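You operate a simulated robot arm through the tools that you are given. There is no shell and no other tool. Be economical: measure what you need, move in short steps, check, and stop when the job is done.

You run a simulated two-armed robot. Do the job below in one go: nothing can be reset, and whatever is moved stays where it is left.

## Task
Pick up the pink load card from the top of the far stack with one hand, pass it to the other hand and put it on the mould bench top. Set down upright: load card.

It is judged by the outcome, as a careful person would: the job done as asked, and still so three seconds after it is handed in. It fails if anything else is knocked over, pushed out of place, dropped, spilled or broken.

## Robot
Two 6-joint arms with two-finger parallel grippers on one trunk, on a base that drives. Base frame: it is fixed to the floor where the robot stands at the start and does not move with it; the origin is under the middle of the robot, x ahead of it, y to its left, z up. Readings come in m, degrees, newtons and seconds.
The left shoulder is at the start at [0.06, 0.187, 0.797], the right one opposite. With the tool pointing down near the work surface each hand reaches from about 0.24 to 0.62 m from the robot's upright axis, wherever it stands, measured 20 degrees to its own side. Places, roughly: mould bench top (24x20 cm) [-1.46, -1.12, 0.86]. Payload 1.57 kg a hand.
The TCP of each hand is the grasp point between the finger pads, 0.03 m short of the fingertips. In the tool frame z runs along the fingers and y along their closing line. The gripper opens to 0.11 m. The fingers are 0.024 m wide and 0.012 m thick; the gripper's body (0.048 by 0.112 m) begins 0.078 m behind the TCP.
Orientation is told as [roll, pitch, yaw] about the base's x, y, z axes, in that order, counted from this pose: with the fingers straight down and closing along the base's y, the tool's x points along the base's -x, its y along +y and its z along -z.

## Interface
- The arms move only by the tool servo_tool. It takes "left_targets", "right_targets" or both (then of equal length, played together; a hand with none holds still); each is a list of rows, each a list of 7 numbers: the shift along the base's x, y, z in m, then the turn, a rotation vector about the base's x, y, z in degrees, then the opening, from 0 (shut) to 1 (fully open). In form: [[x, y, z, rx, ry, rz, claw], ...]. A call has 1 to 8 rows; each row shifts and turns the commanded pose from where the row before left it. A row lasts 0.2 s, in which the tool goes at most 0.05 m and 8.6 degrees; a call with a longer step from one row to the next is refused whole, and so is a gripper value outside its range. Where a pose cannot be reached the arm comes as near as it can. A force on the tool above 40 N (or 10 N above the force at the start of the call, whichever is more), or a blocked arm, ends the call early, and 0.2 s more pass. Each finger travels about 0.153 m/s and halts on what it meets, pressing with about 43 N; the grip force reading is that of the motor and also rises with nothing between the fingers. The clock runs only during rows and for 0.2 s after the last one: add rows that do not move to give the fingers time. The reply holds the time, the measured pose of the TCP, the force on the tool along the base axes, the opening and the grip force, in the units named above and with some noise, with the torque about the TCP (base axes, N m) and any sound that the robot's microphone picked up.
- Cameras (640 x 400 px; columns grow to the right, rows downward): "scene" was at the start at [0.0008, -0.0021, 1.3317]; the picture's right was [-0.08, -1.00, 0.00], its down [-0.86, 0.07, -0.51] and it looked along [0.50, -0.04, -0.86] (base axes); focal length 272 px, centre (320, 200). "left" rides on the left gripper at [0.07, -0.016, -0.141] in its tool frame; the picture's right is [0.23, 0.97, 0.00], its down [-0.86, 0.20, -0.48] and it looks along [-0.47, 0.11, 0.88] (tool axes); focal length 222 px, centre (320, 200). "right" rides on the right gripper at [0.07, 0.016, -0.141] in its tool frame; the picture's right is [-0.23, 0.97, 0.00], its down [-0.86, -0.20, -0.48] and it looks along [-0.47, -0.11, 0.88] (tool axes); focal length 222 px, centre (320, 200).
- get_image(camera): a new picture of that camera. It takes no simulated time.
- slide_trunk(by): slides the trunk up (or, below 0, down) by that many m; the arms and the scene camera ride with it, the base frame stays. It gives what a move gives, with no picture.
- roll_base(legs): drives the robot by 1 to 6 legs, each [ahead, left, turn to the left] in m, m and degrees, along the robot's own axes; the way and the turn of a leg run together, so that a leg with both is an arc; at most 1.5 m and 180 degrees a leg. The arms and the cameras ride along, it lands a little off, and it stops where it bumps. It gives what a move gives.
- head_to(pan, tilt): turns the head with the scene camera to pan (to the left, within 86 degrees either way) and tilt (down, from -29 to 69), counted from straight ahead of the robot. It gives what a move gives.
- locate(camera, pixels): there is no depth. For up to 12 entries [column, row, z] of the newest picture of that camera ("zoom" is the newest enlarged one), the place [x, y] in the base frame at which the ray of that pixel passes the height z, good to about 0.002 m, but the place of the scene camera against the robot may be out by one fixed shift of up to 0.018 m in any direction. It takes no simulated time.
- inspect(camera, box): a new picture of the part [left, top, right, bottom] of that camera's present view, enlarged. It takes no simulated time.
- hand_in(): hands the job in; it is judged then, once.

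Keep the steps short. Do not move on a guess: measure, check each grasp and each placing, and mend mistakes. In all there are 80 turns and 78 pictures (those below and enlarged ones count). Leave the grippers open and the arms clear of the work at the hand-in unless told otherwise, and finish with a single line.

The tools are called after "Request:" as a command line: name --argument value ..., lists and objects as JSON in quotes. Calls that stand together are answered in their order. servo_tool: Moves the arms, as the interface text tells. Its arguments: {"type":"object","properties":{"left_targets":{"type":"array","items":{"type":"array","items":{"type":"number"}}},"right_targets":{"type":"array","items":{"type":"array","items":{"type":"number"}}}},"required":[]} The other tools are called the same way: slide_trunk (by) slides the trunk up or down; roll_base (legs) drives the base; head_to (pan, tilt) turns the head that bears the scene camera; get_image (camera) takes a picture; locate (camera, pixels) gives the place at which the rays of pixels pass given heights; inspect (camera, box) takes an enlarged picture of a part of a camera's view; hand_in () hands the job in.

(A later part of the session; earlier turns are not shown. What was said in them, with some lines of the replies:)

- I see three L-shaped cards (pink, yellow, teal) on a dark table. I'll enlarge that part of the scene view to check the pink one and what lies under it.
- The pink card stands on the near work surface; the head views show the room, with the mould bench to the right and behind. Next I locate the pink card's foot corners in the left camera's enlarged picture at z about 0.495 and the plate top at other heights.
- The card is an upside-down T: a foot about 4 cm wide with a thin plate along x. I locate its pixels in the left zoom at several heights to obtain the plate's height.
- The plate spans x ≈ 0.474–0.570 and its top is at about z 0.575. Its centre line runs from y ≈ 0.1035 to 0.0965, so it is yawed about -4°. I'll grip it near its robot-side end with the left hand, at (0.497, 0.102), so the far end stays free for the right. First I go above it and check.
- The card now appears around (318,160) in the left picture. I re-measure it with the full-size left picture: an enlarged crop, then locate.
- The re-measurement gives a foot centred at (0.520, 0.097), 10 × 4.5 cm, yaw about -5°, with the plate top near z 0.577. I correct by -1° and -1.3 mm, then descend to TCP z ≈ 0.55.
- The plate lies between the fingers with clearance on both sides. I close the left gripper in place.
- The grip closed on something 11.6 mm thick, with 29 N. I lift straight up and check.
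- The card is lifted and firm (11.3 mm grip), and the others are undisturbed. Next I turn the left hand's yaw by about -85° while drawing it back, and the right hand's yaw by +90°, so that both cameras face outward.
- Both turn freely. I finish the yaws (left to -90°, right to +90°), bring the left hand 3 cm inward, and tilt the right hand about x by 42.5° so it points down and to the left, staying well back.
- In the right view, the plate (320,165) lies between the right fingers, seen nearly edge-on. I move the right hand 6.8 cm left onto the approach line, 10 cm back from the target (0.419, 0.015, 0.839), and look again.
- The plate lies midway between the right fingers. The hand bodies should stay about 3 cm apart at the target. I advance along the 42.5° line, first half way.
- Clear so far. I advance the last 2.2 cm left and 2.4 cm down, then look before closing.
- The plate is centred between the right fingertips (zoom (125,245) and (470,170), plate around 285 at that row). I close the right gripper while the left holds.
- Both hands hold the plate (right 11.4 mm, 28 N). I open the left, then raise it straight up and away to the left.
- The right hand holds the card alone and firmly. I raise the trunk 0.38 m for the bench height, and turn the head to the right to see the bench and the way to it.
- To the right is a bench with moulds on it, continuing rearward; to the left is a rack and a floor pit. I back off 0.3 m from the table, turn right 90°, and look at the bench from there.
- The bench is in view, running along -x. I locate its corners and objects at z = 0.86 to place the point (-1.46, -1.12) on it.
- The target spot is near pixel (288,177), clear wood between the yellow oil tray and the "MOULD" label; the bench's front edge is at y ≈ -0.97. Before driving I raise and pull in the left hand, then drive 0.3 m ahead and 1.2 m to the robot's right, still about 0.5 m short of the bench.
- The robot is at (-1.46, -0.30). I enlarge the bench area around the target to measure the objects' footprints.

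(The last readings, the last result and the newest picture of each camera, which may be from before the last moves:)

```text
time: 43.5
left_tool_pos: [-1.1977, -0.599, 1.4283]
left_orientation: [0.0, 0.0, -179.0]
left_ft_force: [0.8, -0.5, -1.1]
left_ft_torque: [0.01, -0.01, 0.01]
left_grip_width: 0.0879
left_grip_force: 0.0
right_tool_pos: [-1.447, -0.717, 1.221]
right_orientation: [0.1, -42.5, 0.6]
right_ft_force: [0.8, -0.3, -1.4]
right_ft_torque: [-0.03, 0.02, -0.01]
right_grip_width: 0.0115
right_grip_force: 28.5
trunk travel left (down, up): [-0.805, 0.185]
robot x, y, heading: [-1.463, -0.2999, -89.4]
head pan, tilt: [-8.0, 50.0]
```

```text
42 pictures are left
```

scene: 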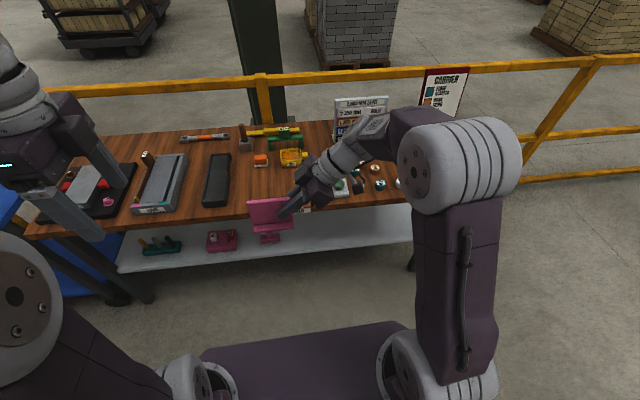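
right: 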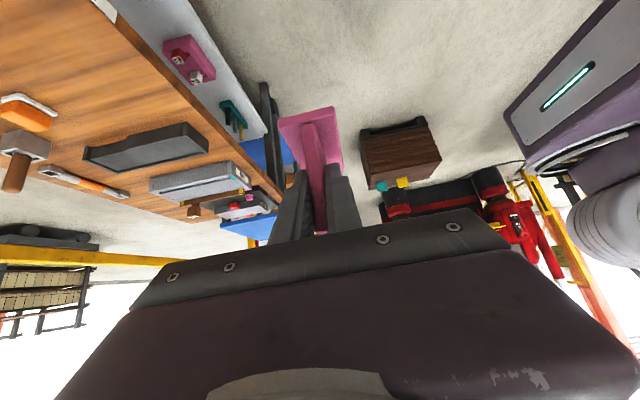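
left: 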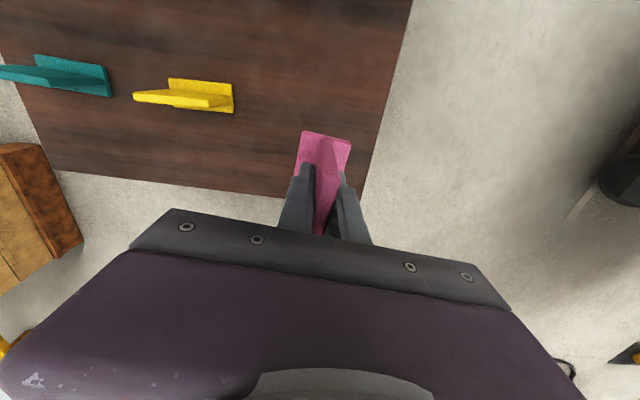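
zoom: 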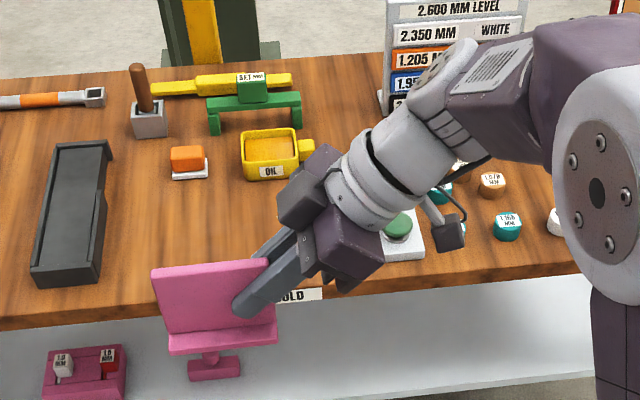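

Measured: oil tray and orange block lie beyond y ≈ -1.25, the black mould ends at x ≈ -1.18, and the white slab with lumps is at x about -1.58 to -1.70. I choose card centre (-1.43, -1.11), so right TCP (-1.4665, -1.11). I drive 0.33 m ahead and 0.02 m right, then look.

Request:
roll_base --legs '[[0.33, -0.02, -0.6]]'

Request:
head_to --pan -5 --tilt 60

Request:
get_image --camera "scene"

Request:
get_image --camera "left"

```text
time: 45.7
left_tool_pos: [-1.2142, -0.9303, 1.4293]
left_orientation: [0.0, 0.0, -179.2]
left_ft_force: [-0.1, 0.7, 0.7]
left_ft_torque: [-0.01, 0.01, 0.05]
left_grip_width: 0.0877
left_grip_force: 0.0
right_tool_pos: [-1.4626, -1.0476, 1.2216]
right_orientation: [0.0, -42.5, 0.6]
right_ft_force: [-0.5, 0.1, -0.1]
right_ft_torque: [-0.01, 0.05, 0.01]
right_grip_width: 0.0113
right_grip_force: 29.0
trunk travel left (down, up): [-0.805, 0.185]
robot x, y, heading: [-1.4779, -0.6272, -89.3]
head pan, tilt: [-8.0, 50.0]
```

```text
time: 46.4
left_tool_pos: [-1.2142, -0.9317, 1.429]
left_orientation: [-0.1, 0.0, -179.2]
left_ft_force: [0.4, 0.5, -0.6]
left_ft_torque: [0.04, -0.01, 0.01]
left_grip_width: 0.0881
left_grip_force: 0.0
right_tool_pos: [-1.4638, -1.0508, 1.2202]
right_orientation: [0.2, -42.6, 0.5]
right_ft_force: [-0.5, -0.2, 0.0]
right_ft_torque: [0.0, 0.02, 0.0]
right_grip_width: 0.0115
right_grip_force: 28.8
trunk travel left (down, up): [-0.805, 0.185]
robot x, y, heading: [-1.4829, -0.6328, -89.5]
head pan, tilt: [-5.0, 60.0]
```

```text
41 pictures are left
```

scene: 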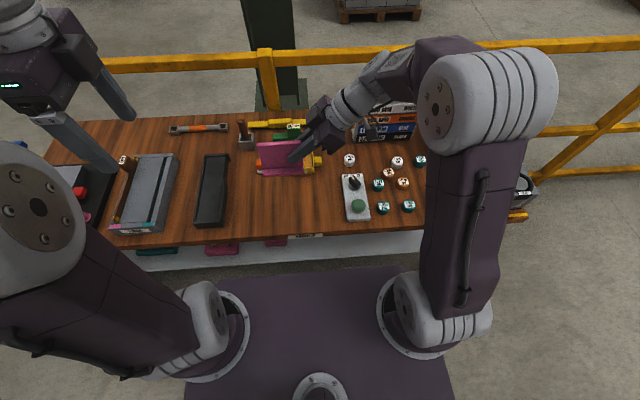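

```text
40 pictures are left
```

left: 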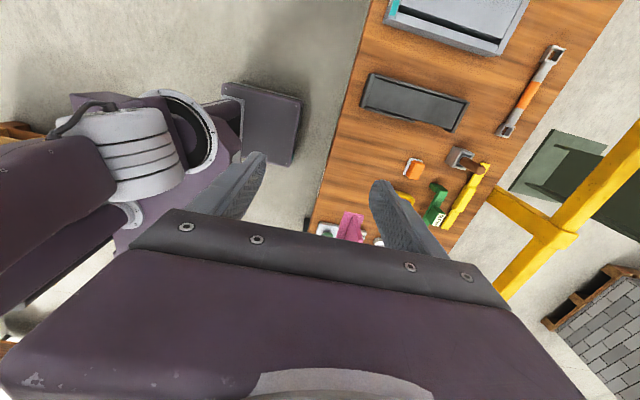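

Now the slab and free area are visible. I locate the slab's corners, the nearby tops and the front edge in the scene picture.

Request:
locate --camera "scene" --pixels '[[347, 221, 0.86], [370, 219, 0.86], [342, 176, 0.87], [365, 174, 0.87], [195, 225, 0.86], [222, 226, 0.86], [350, 163, 0.86], [378, 213, 0.86], [260, 241, 0.86], [300, 238, 0.86], [318, 166, 0.86], [258, 168, 0.86]]'

Request:
inspect --camera "scene" --box '[220, 80, 460, 250]'

```text
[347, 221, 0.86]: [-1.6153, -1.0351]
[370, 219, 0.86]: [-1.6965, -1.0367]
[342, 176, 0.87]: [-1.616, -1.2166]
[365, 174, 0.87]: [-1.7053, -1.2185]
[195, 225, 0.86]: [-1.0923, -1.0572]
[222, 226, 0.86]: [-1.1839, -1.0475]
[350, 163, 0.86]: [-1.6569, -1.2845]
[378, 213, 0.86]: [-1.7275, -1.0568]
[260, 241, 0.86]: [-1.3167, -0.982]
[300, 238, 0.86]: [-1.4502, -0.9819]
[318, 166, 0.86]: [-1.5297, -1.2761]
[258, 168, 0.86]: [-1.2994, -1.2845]
```

```text
2.35 times, centred on (340, 165) of scene
```

zoom: 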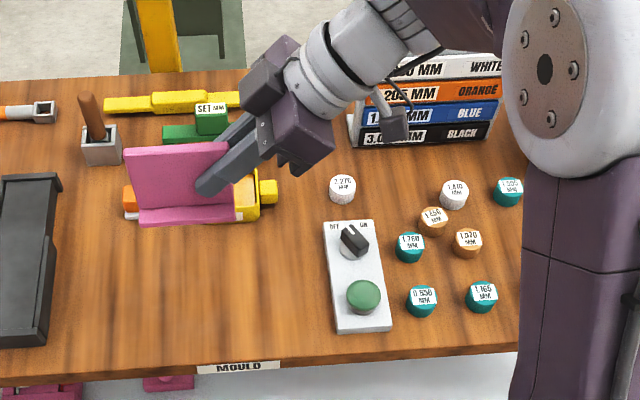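

The white slab spans x -1.615 to -1.70 and is low, so the tilted hand passes above it. I shift the right hand to y ≈ -1.10 and lower the trunk 0.15 m, then check.

Request:
servo_tool --right_targets '[[-0.001, -0.025, 0, 0, 0, 0, 0], [-0.001, -0.025, 0, 0, 0, 0, 0], [0, 0, 0, 0, 0, 0, 0]]'

Request:
slide_trunk --by -0.15

Request:
get_image --camera "scene"

Request:
get_image --camera "right"

```text
time: 47.2
left_tool_pos: [-1.2132, -0.931, 1.4293]
left_orientation: [0.0, 0.0, -179.2]
left_ft_force: [-0.5, 1.1, -0.7]
left_ft_torque: [-0.02, 0.0, -0.01]
left_grip_width: 0.088
left_grip_force: 0.0
right_tool_pos: [-1.4676, -1.1004, 1.221]
right_orientation: [0.1, -42.5, 0.5]
right_ft_force: [-1.1, 0.4, -0.7]
right_ft_torque: [-0.02, 0.0, 0.02]
right_grip_width: 0.0114
right_grip_force: 29.9
trunk travel left (down, up): [-0.805, 0.185]
robot x, y, heading: [-1.4774, -0.6296, -89.7]
head pan, tilt: [-5.0, 60.0]
```

```text
time: 49.0
left_tool_pos: [-1.2132, -0.931, 1.2793]
left_orientation: [0.0, 0.0, -179.2]
left_ft_force: [-0.2, -0.2, -0.3]
left_ft_torque: [0.05, -0.01, -0.01]
left_grip_width: 0.0878
left_grip_force: 0.1
right_tool_pos: [-1.4652, -1.1015, 1.0709]
right_orientation: [0.1, -42.5, 0.5]
right_ft_force: [0.2, 0.1, -2.2]
right_ft_torque: [0.01, 0.02, -0.01]
right_grip_width: 0.0115
right_grip_force: 29.5
trunk travel left (down, up): [-0.655, 0.335]
robot x, y, heading: [-1.4775, -0.6267, -89.5]
head pan, tilt: [-5.0, 60.0]
```

```text
38 pictures are left
```

scene: 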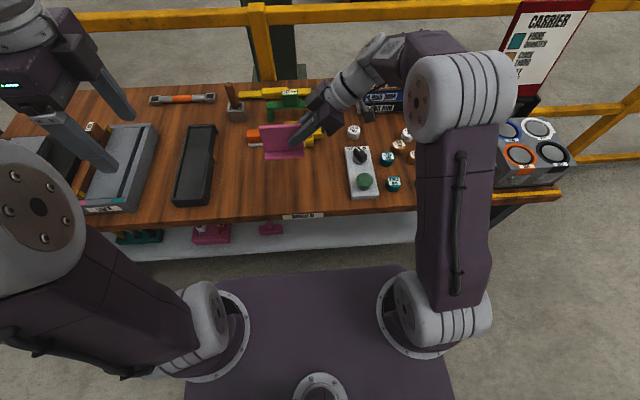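

```text
37 pictures are left
```

right: 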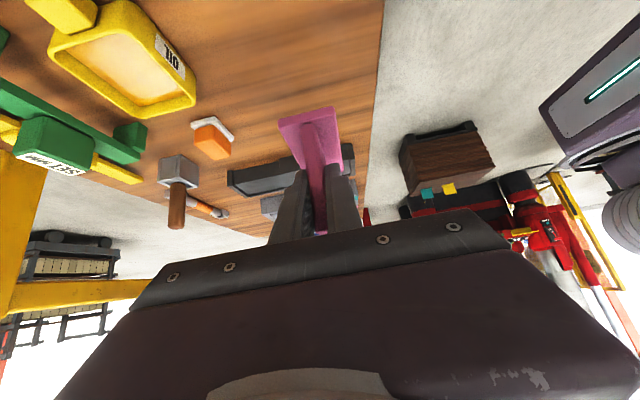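

I check the clearance between the right wrist/forearm and the measuring stand behind it at around (380,95).

Request:
inspect --camera "scene" --box '[240, 40, 460, 180]'

Request:
inspect --camera "left" --box '[280, 60, 560, 240]'

```text
2.86 times, centred on (350, 110) of scene
```

zoom: 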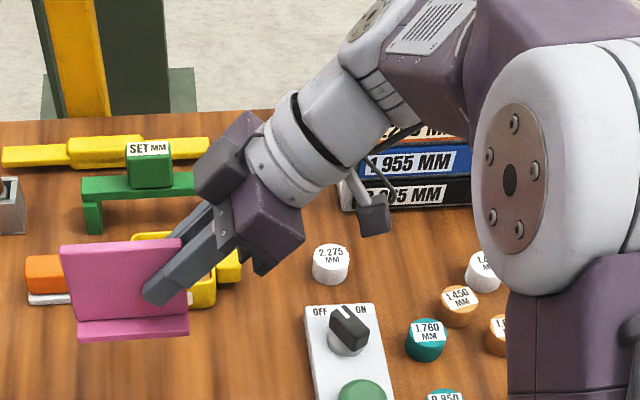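

```text
2.22 times, centred on (420, 150) of left
```

zoom: 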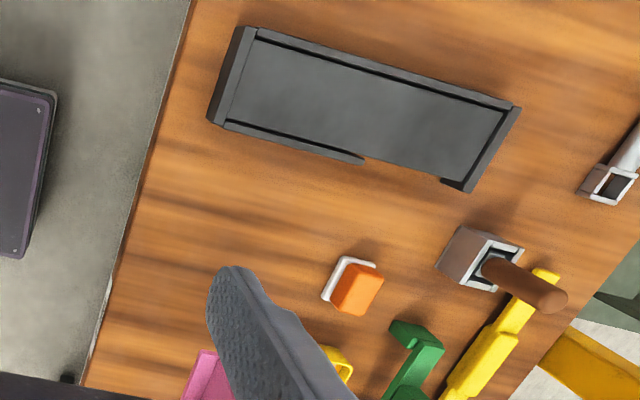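

Request:
locate --camera "scene" --pixels '[[359, 113, 0.86], [404, 111, 0.86], [354, 139, 0.86], [305, 146, 0.86], [248, 146, 0.86]]'

Request:
head_to --pan -40 --tilt 35

Request:
get_image --camera "scene"

```text
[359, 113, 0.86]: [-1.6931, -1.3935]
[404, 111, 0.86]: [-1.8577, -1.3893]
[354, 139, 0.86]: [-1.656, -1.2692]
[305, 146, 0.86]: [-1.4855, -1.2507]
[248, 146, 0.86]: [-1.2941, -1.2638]
```

```text
time: 50.0
left_tool_pos: [-1.2143, -0.9321, 1.2786]
left_orientation: [0.1, 0.0, -179.2]
left_ft_force: [0.0, 0.5, -0.4]
left_ft_torque: [-0.02, -0.04, -0.02]
left_grip_width: 0.0881
left_grip_force: 0.1
right_tool_pos: [-1.4669, -1.0996, 1.0696]
right_orientation: [0.1, -42.4, 0.5]
right_ft_force: [-0.2, 0.1, -0.1]
right_ft_torque: [0.02, 0.0, 0.0]
right_grip_width: 0.0117
right_grip_force: 28.6
trunk travel left (down, up): [-0.655, 0.335]
robot x, y, heading: [-1.4803, -0.6275, -89.4]
head pan, tilt: [-40.0, 35.0]
```

```text
34 pictures are left
```

scene: 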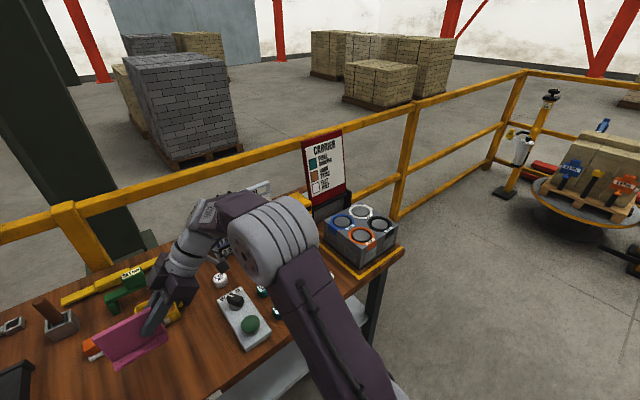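

The stand's front is at y ≈ -1.39, about 0.29 m behind the hand line, so it is clear. I lower the trunk another 0.11 m (TCP to about 0.96) and look.

Request:
slide_trunk --by -0.11

Request:
inspect --camera "scene" --box '[60, 160, 380, 360]'

Request:
get_image --camera "right"

```text
time: 51.4
left_tool_pos: [-1.2145, -0.9319, 1.1696]
left_orientation: [-0.1, 0.0, -179.3]
left_ft_force: [-0.2, -0.7, 0.7]
left_ft_torque: [0.02, 0.0, 0.02]
left_grip_width: 0.0878
left_grip_force: 0.1
right_tool_pos: [-1.4655, -1.1014, 0.9608]
right_orientation: [0.0, -42.5, 0.5]
right_ft_force: [0.0, -0.7, -0.8]
right_ft_torque: [-0.01, 0.07, 0.0]
right_grip_width: 0.0111
right_grip_force: 29.2
trunk travel left (down, up): [-0.545, 0.445]
robot x, y, heading: [-1.4765, -0.6302, -89.7]
head pan, tilt: [-40.0, 35.0]
```

```text
2.00 times, centred on (220, 260) of scene
```

zoom: 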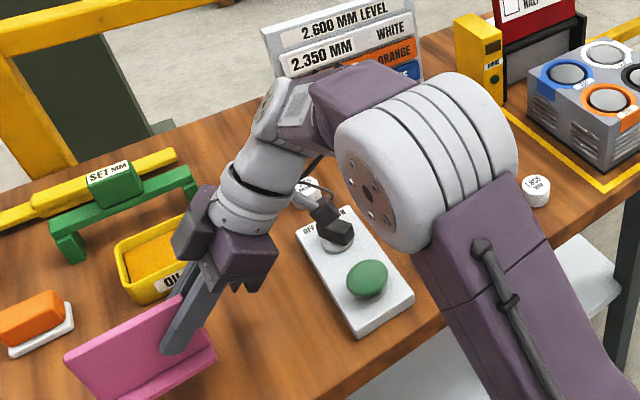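

```text
32 pictures are left
```

right: 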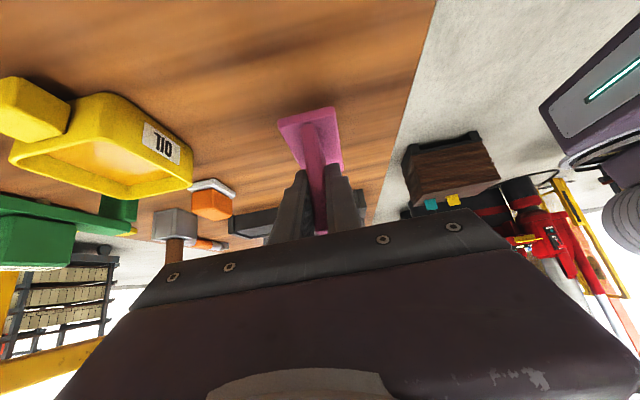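

The hand's camera box is close to the "OFF/ON" knob on the slab. To gain margin I shift the card 2.5 cm toward +x and 1.5 cm toward the front, still well inside the free area, and look again.

Request:
servo_tool --right_targets '[[0.0125, 0.0075, 0, 0, 0, 0, 0], [0.0125, 0.0075, 0, 0, 0, 0, 0], [0, 0, 0, 0, 0, 0, 0]]'

Request:
head_to --pan -10 --tilt 45

Request:
get_image --camera "scene"

Request:
inspect --camera "scene" --box '[200, 60, 440, 210]'

```text
time: 52.2
left_tool_pos: [-1.2133, -0.9305, 1.1685]
left_orientation: [0.0, 0.1, -179.2]
left_ft_force: [-0.7, 0.3, 0.8]
left_ft_torque: [0.02, 0.01, -0.03]
left_grip_width: 0.0884
left_grip_force: 0.1
right_tool_pos: [-1.4405, -1.0876, 0.9615]
right_orientation: [0.1, -42.6, 0.4]
right_ft_force: [0.3, 0.2, -1.3]
right_ft_torque: [-0.01, 0.04, -0.01]
right_grip_width: 0.0115
right_grip_force: 28.9
trunk travel left (down, up): [-0.545, 0.445]
robot x, y, heading: [-1.4776, -0.632, -89.6]
head pan, tilt: [-40.0, 35.0]
```

```text
time: 53.1
left_tool_pos: [-1.2132, -0.9322, 1.1695]
left_orientation: [0.0, 0.1, -179.2]
left_ft_force: [0.5, -0.1, -0.6]
left_ft_torque: [0.01, 0.0, -0.02]
left_grip_width: 0.0878
left_grip_force: 0.0
right_tool_pos: [-1.4402, -1.0869, 0.9609]
right_orientation: [0.1, -42.5, 0.4]
right_ft_force: [-0.7, -0.7, -0.3]
right_ft_torque: [-0.01, -0.01, 0.0]
right_grip_width: 0.0115
right_grip_force: 28.3
trunk travel left (down, up): [-0.545, 0.445]
robot x, y, heading: [-1.4759, -0.6319, -89.1]
head pan, tilt: [-10.0, 45.0]
```

```text
31 pictures are left
```

scene: 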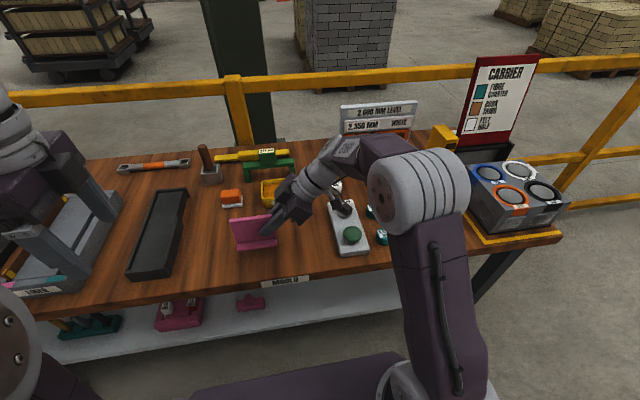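

```text
2.67 times, centred on (320, 135) of scene
```

zoom: 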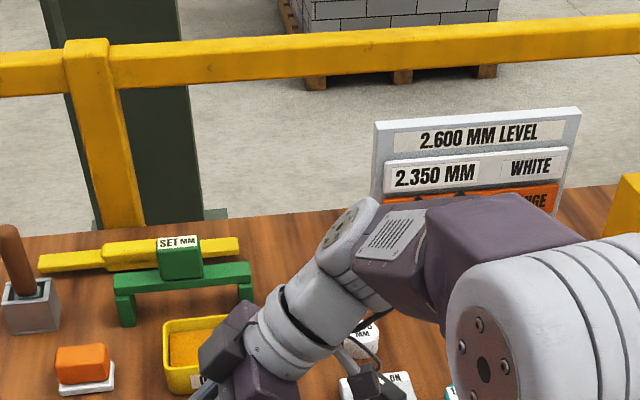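

Request:
inspect --camera "scene" --box '[220, 160, 400, 272]'

```text
3.56 times, centred on (310, 216) of scene
```

zoom: 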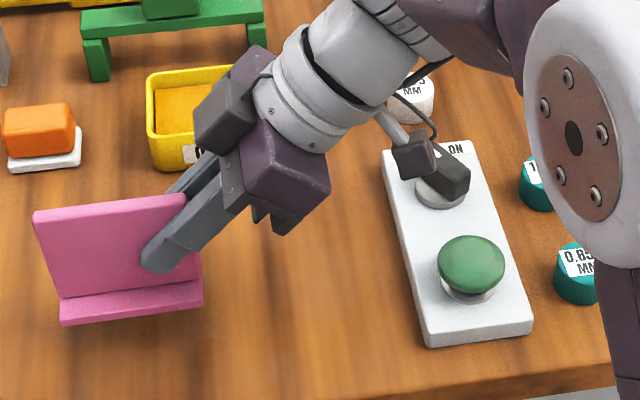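

The camera box (at about x -1.59, y -1.09, z 1.02) is roughly 7–8 cm from the knob horizontally; the overlap is only parallax. I lower with the arm: 3 cm, then read forces.

Request:
servo_tool --right_targets '[[0, 0, -0.01, 0, 0, 0, 0], [0, 0, -0.01, 0, 0, 0, 0], [0, 0, -0.01, 0, 0, 0, 0], [0, 0, 0, 0, 0, 0, 0]]'

Request:
inspect --camera "scene" --box '[220, 160, 400, 272]'

```text
time: 54.1
left_tool_pos: [-1.214, -0.9318, 1.1686]
left_orientation: [0.0, 0.0, -179.2]
left_ft_force: [1.8, 0.5, 0.4]
left_ft_torque: [-0.04, -0.01, -0.01]
left_grip_width: 0.0879
left_grip_force: 0.1
right_tool_pos: [-1.4419, -1.0858, 0.9308]
right_orientation: [0.1, -42.4, 0.6]
right_ft_force: [0.0, 0.3, -1.3]
right_ft_torque: [0.0, 0.04, -0.02]
right_grip_width: 0.0112
right_grip_force: 28.7
trunk travel left (down, up): [-0.545, 0.445]
robot x, y, heading: [-1.4804, -0.6279, -89.3]
head pan, tilt: [-10.0, 45.0]
```

```text
3.56 times, centred on (310, 216) of scene
```

zoom: 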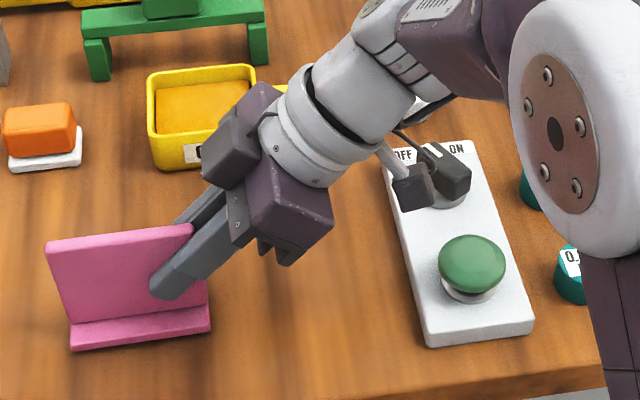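

No contact yet (force z -1.3 N) and the foot is nearly on the bench. I continue in 2–3 mm rows watching for contact.

Request:
servo_tool --right_targets '[[0, 0, -0.003, 0, 0, 0, 0], [0, 0, -0.002, 0, 0, 0, 0], [0, 0, -0.002, 0, 0, 0, 0], [0, 0, 0, 0, 0, 0, 0]]'

```text
time: 55.1
left_tool_pos: [-1.2139, -0.9318, 1.168]
left_orientation: [0.0, 0.1, -179.1]
left_ft_force: [-0.1, -0.6, 0.1]
left_ft_torque: [0.02, 0.01, 0.03]
left_grip_width: 0.0881
left_grip_force: 0.0
right_tool_pos: [-1.4416, -1.0857, 0.9243]
right_orientation: [0.1, -42.6, 0.5]
right_ft_force: [0.0, -0.6, -0.2]
right_ft_torque: [-0.04, 0.03, -0.03]
right_grip_width: 0.0112
right_grip_force: 28.9
trunk travel left (down, up): [-0.545, 0.445]
robot x, y, heading: [-1.4749, -0.6304, -89.4]
head pan, tilt: [-10.0, 45.0]
```

Request:
servo_tool --right_targets '[[0, 0, -0.0015, 0, 0, 0, 0], [0, 0, -0.0015, 0, 0, 0, 0], [0, 0, 0, 0, 0, 0, 0]]'

Request:
inspect --camera "scene" --box '[220, 205, 310, 265]'

```text
time: 55.9
left_tool_pos: [-1.2137, -0.9308, 1.1702]
left_orientation: [0.1, 0.0, -179.1]
left_ft_force: [-0.7, -0.6, 0.4]
left_ft_torque: [0.02, -0.01, 0.0]
left_grip_width: 0.0881
left_grip_force: 0.1
right_tool_pos: [-1.4409, -1.0849, 0.9234]
right_orientation: [-0.4, -42.7, 0.7]
right_ft_force: [-1.0, -3.4, 24.0]
right_ft_torque: [0.02, -0.12, 0.0]
right_grip_width: 0.0114
right_grip_force: 29.5
trunk travel left (down, up): [-0.545, 0.445]
robot x, y, heading: [-1.4798, -0.6278, -89.5]
head pan, tilt: [-10.0, 45.0]
```

```text
6.67 times, centred on (265, 235) of scene
```

zoom: 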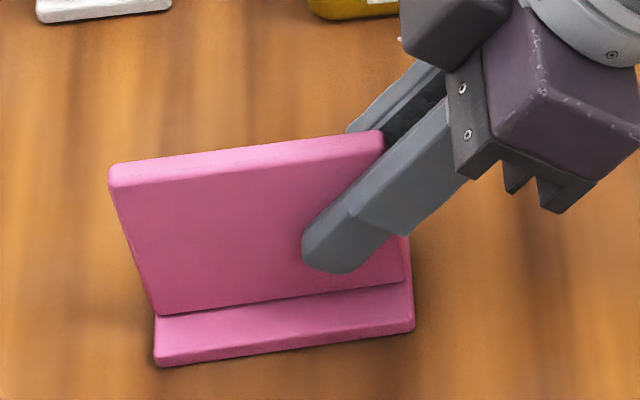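

Contact: 24 N upward, foot flat on the wood. I relieve it by 1 mm, then open the right gripper.

Request:
servo_tool --right_targets '[[0, 0, 0.0012, 0, 0, 0, 0], [0, 0, 0, 0, 0, 0, 0.3], [0, 0, 0, 0, 0, 0, 0.8], [0, 0, 0, 0, 0, 0, 0.8], [0, 0, 0, 0, 0, 0, 0.8]]'

Request:
inspect --camera "scene" --box '[200, 180, 340, 270]'

Request:
get_image --camera "right"

```text
time: 57.1
left_tool_pos: [-1.2133, -0.9319, 1.1687]
left_orientation: [0.0, 0.0, -179.2]
left_ft_force: [0.1, 0.1, 0.3]
left_ft_torque: [0.01, 0.03, 0.02]
left_grip_width: 0.0881
left_grip_force: 0.0
right_tool_pos: [-1.4404, -1.0848, 0.9222]
right_orientation: [0.1, -42.6, 0.6]
right_ft_force: [0.0, -0.2, 0.4]
right_ft_torque: [0.01, 0.03, 0.02]
right_grip_width: 0.0881
right_grip_force: 0.1
trunk travel left (down, up): [-0.545, 0.445]
robot x, y, heading: [-1.4787, -0.6311, -89.5]
head pan, tilt: [-10.0, 45.0]
```

```text
4.44 times, centred on (270, 225) of scene
```

zoom: 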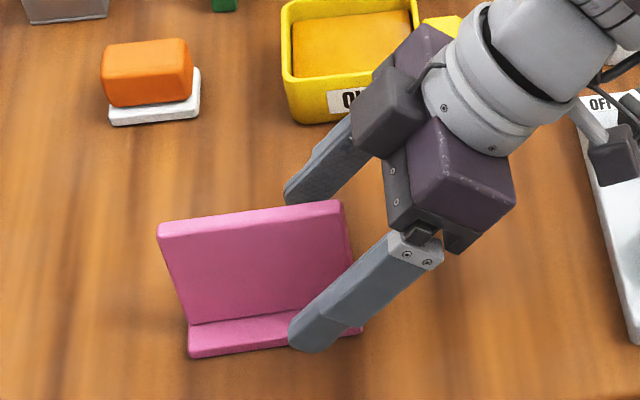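

```text
25 pictures are left
```

right: 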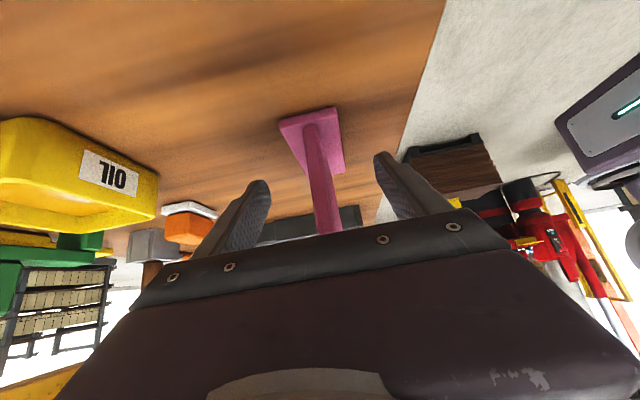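

The card stands on its own, with both fingers clear of it. I withdraw the right hand straight up 0.19 m.

Request:
servo_tool --right_targets '[[-0.005, 0, 0.01, 0, 0, 0, 0.8], [-0.005, 0, 0.02, 0, 0, 0, 0.8], [0, 0, 0.03, 0, 0, 0, 0.8], [0, 0, 0.03, 0, 0, 0, 0.8], [0, 0, 0.03, 0, 0, 0, 0.8], [0, 0, 0.04, 0, 0, 0, 0.8], [0, 0, 0.04, 0, 0, 0, 0.8]]'

Request:
get_image --camera "scene"

```text
time: 58.7
left_tool_pos: [-1.2127, -0.9326, 1.1683]
left_orientation: [-0.1, 0.0, -179.1]
left_ft_force: [-0.2, 0.7, 0.4]
left_ft_torque: [-0.01, -0.02, 0.0]
left_grip_width: 0.0881
left_grip_force: 0.1
right_tool_pos: [-1.4517, -1.0852, 1.1256]
right_orientation: [0.0, -42.5, 0.5]
right_ft_force: [0.4, 0.2, 0.7]
right_ft_torque: [0.05, 0.02, 0.02]
right_grip_width: 0.088
right_grip_force: 0.0
trunk travel left (down, up): [-0.545, 0.445]
robot x, y, heading: [-1.4811, -0.6277, -89.5]
head pan, tilt: [-10.0, 45.0]
```

```text
24 pictures are left
```

scene: 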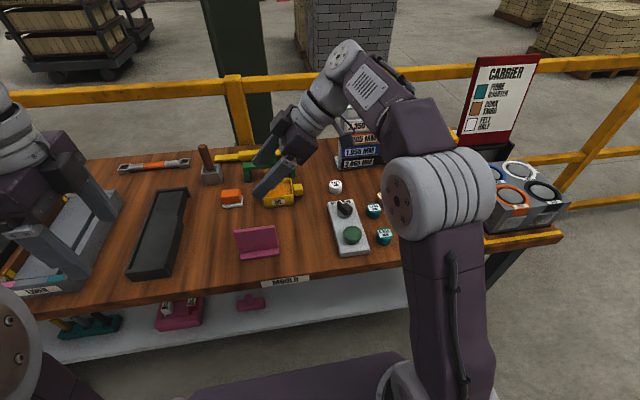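

The card stands upright on clear bench, everything else undisturbed. I back the robot off 0.25 m with the hands held high, and take a last look.

Request:
roll_base --legs '[[-0.25, 0, 0]]'

Request:
get_image --camera "scene"

Request:
locate --camera "scene" --pixels '[[320, 200, 0.86]]'

```text
time: 60.6
left_tool_pos: [-1.2176, -0.6793, 1.1691]
left_orientation: [0.1, -0.1, -179.4]
left_ft_force: [-0.5, 0.4, -0.2]
left_ft_torque: [-0.01, -0.01, -0.01]
left_grip_width: 0.0881
left_grip_force: 0.1
right_tool_pos: [-1.4558, -0.8328, 1.1241]
right_orientation: [0.1, -42.6, 0.3]
right_ft_force: [-0.5, 0.0, -0.2]
right_ft_torque: [-0.02, 0.0, -0.01]
right_grip_width: 0.088
right_grip_force: 0.2
trunk travel left (down, up): [-0.545, 0.445]
robot x, y, heading: [-1.4801, -0.3719, -89.6]
head pan, tilt: [-10.0, 45.0]
```

```text
23 pictures are left
```

scene: 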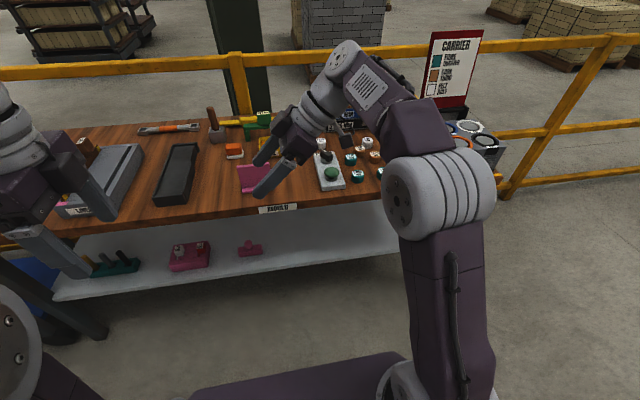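

```text
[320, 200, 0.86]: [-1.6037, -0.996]
```

The card (about (253,178)) is still upright, the hands are open and clear of the bench, and nothing else has moved. I hand the job in.

Request:
hand_in

```text
The job is handed in.
```

The pink load card was picked up with the left hand, passed to the right hand, and now stands upright on the mould bench top, with nothing else disturbed.
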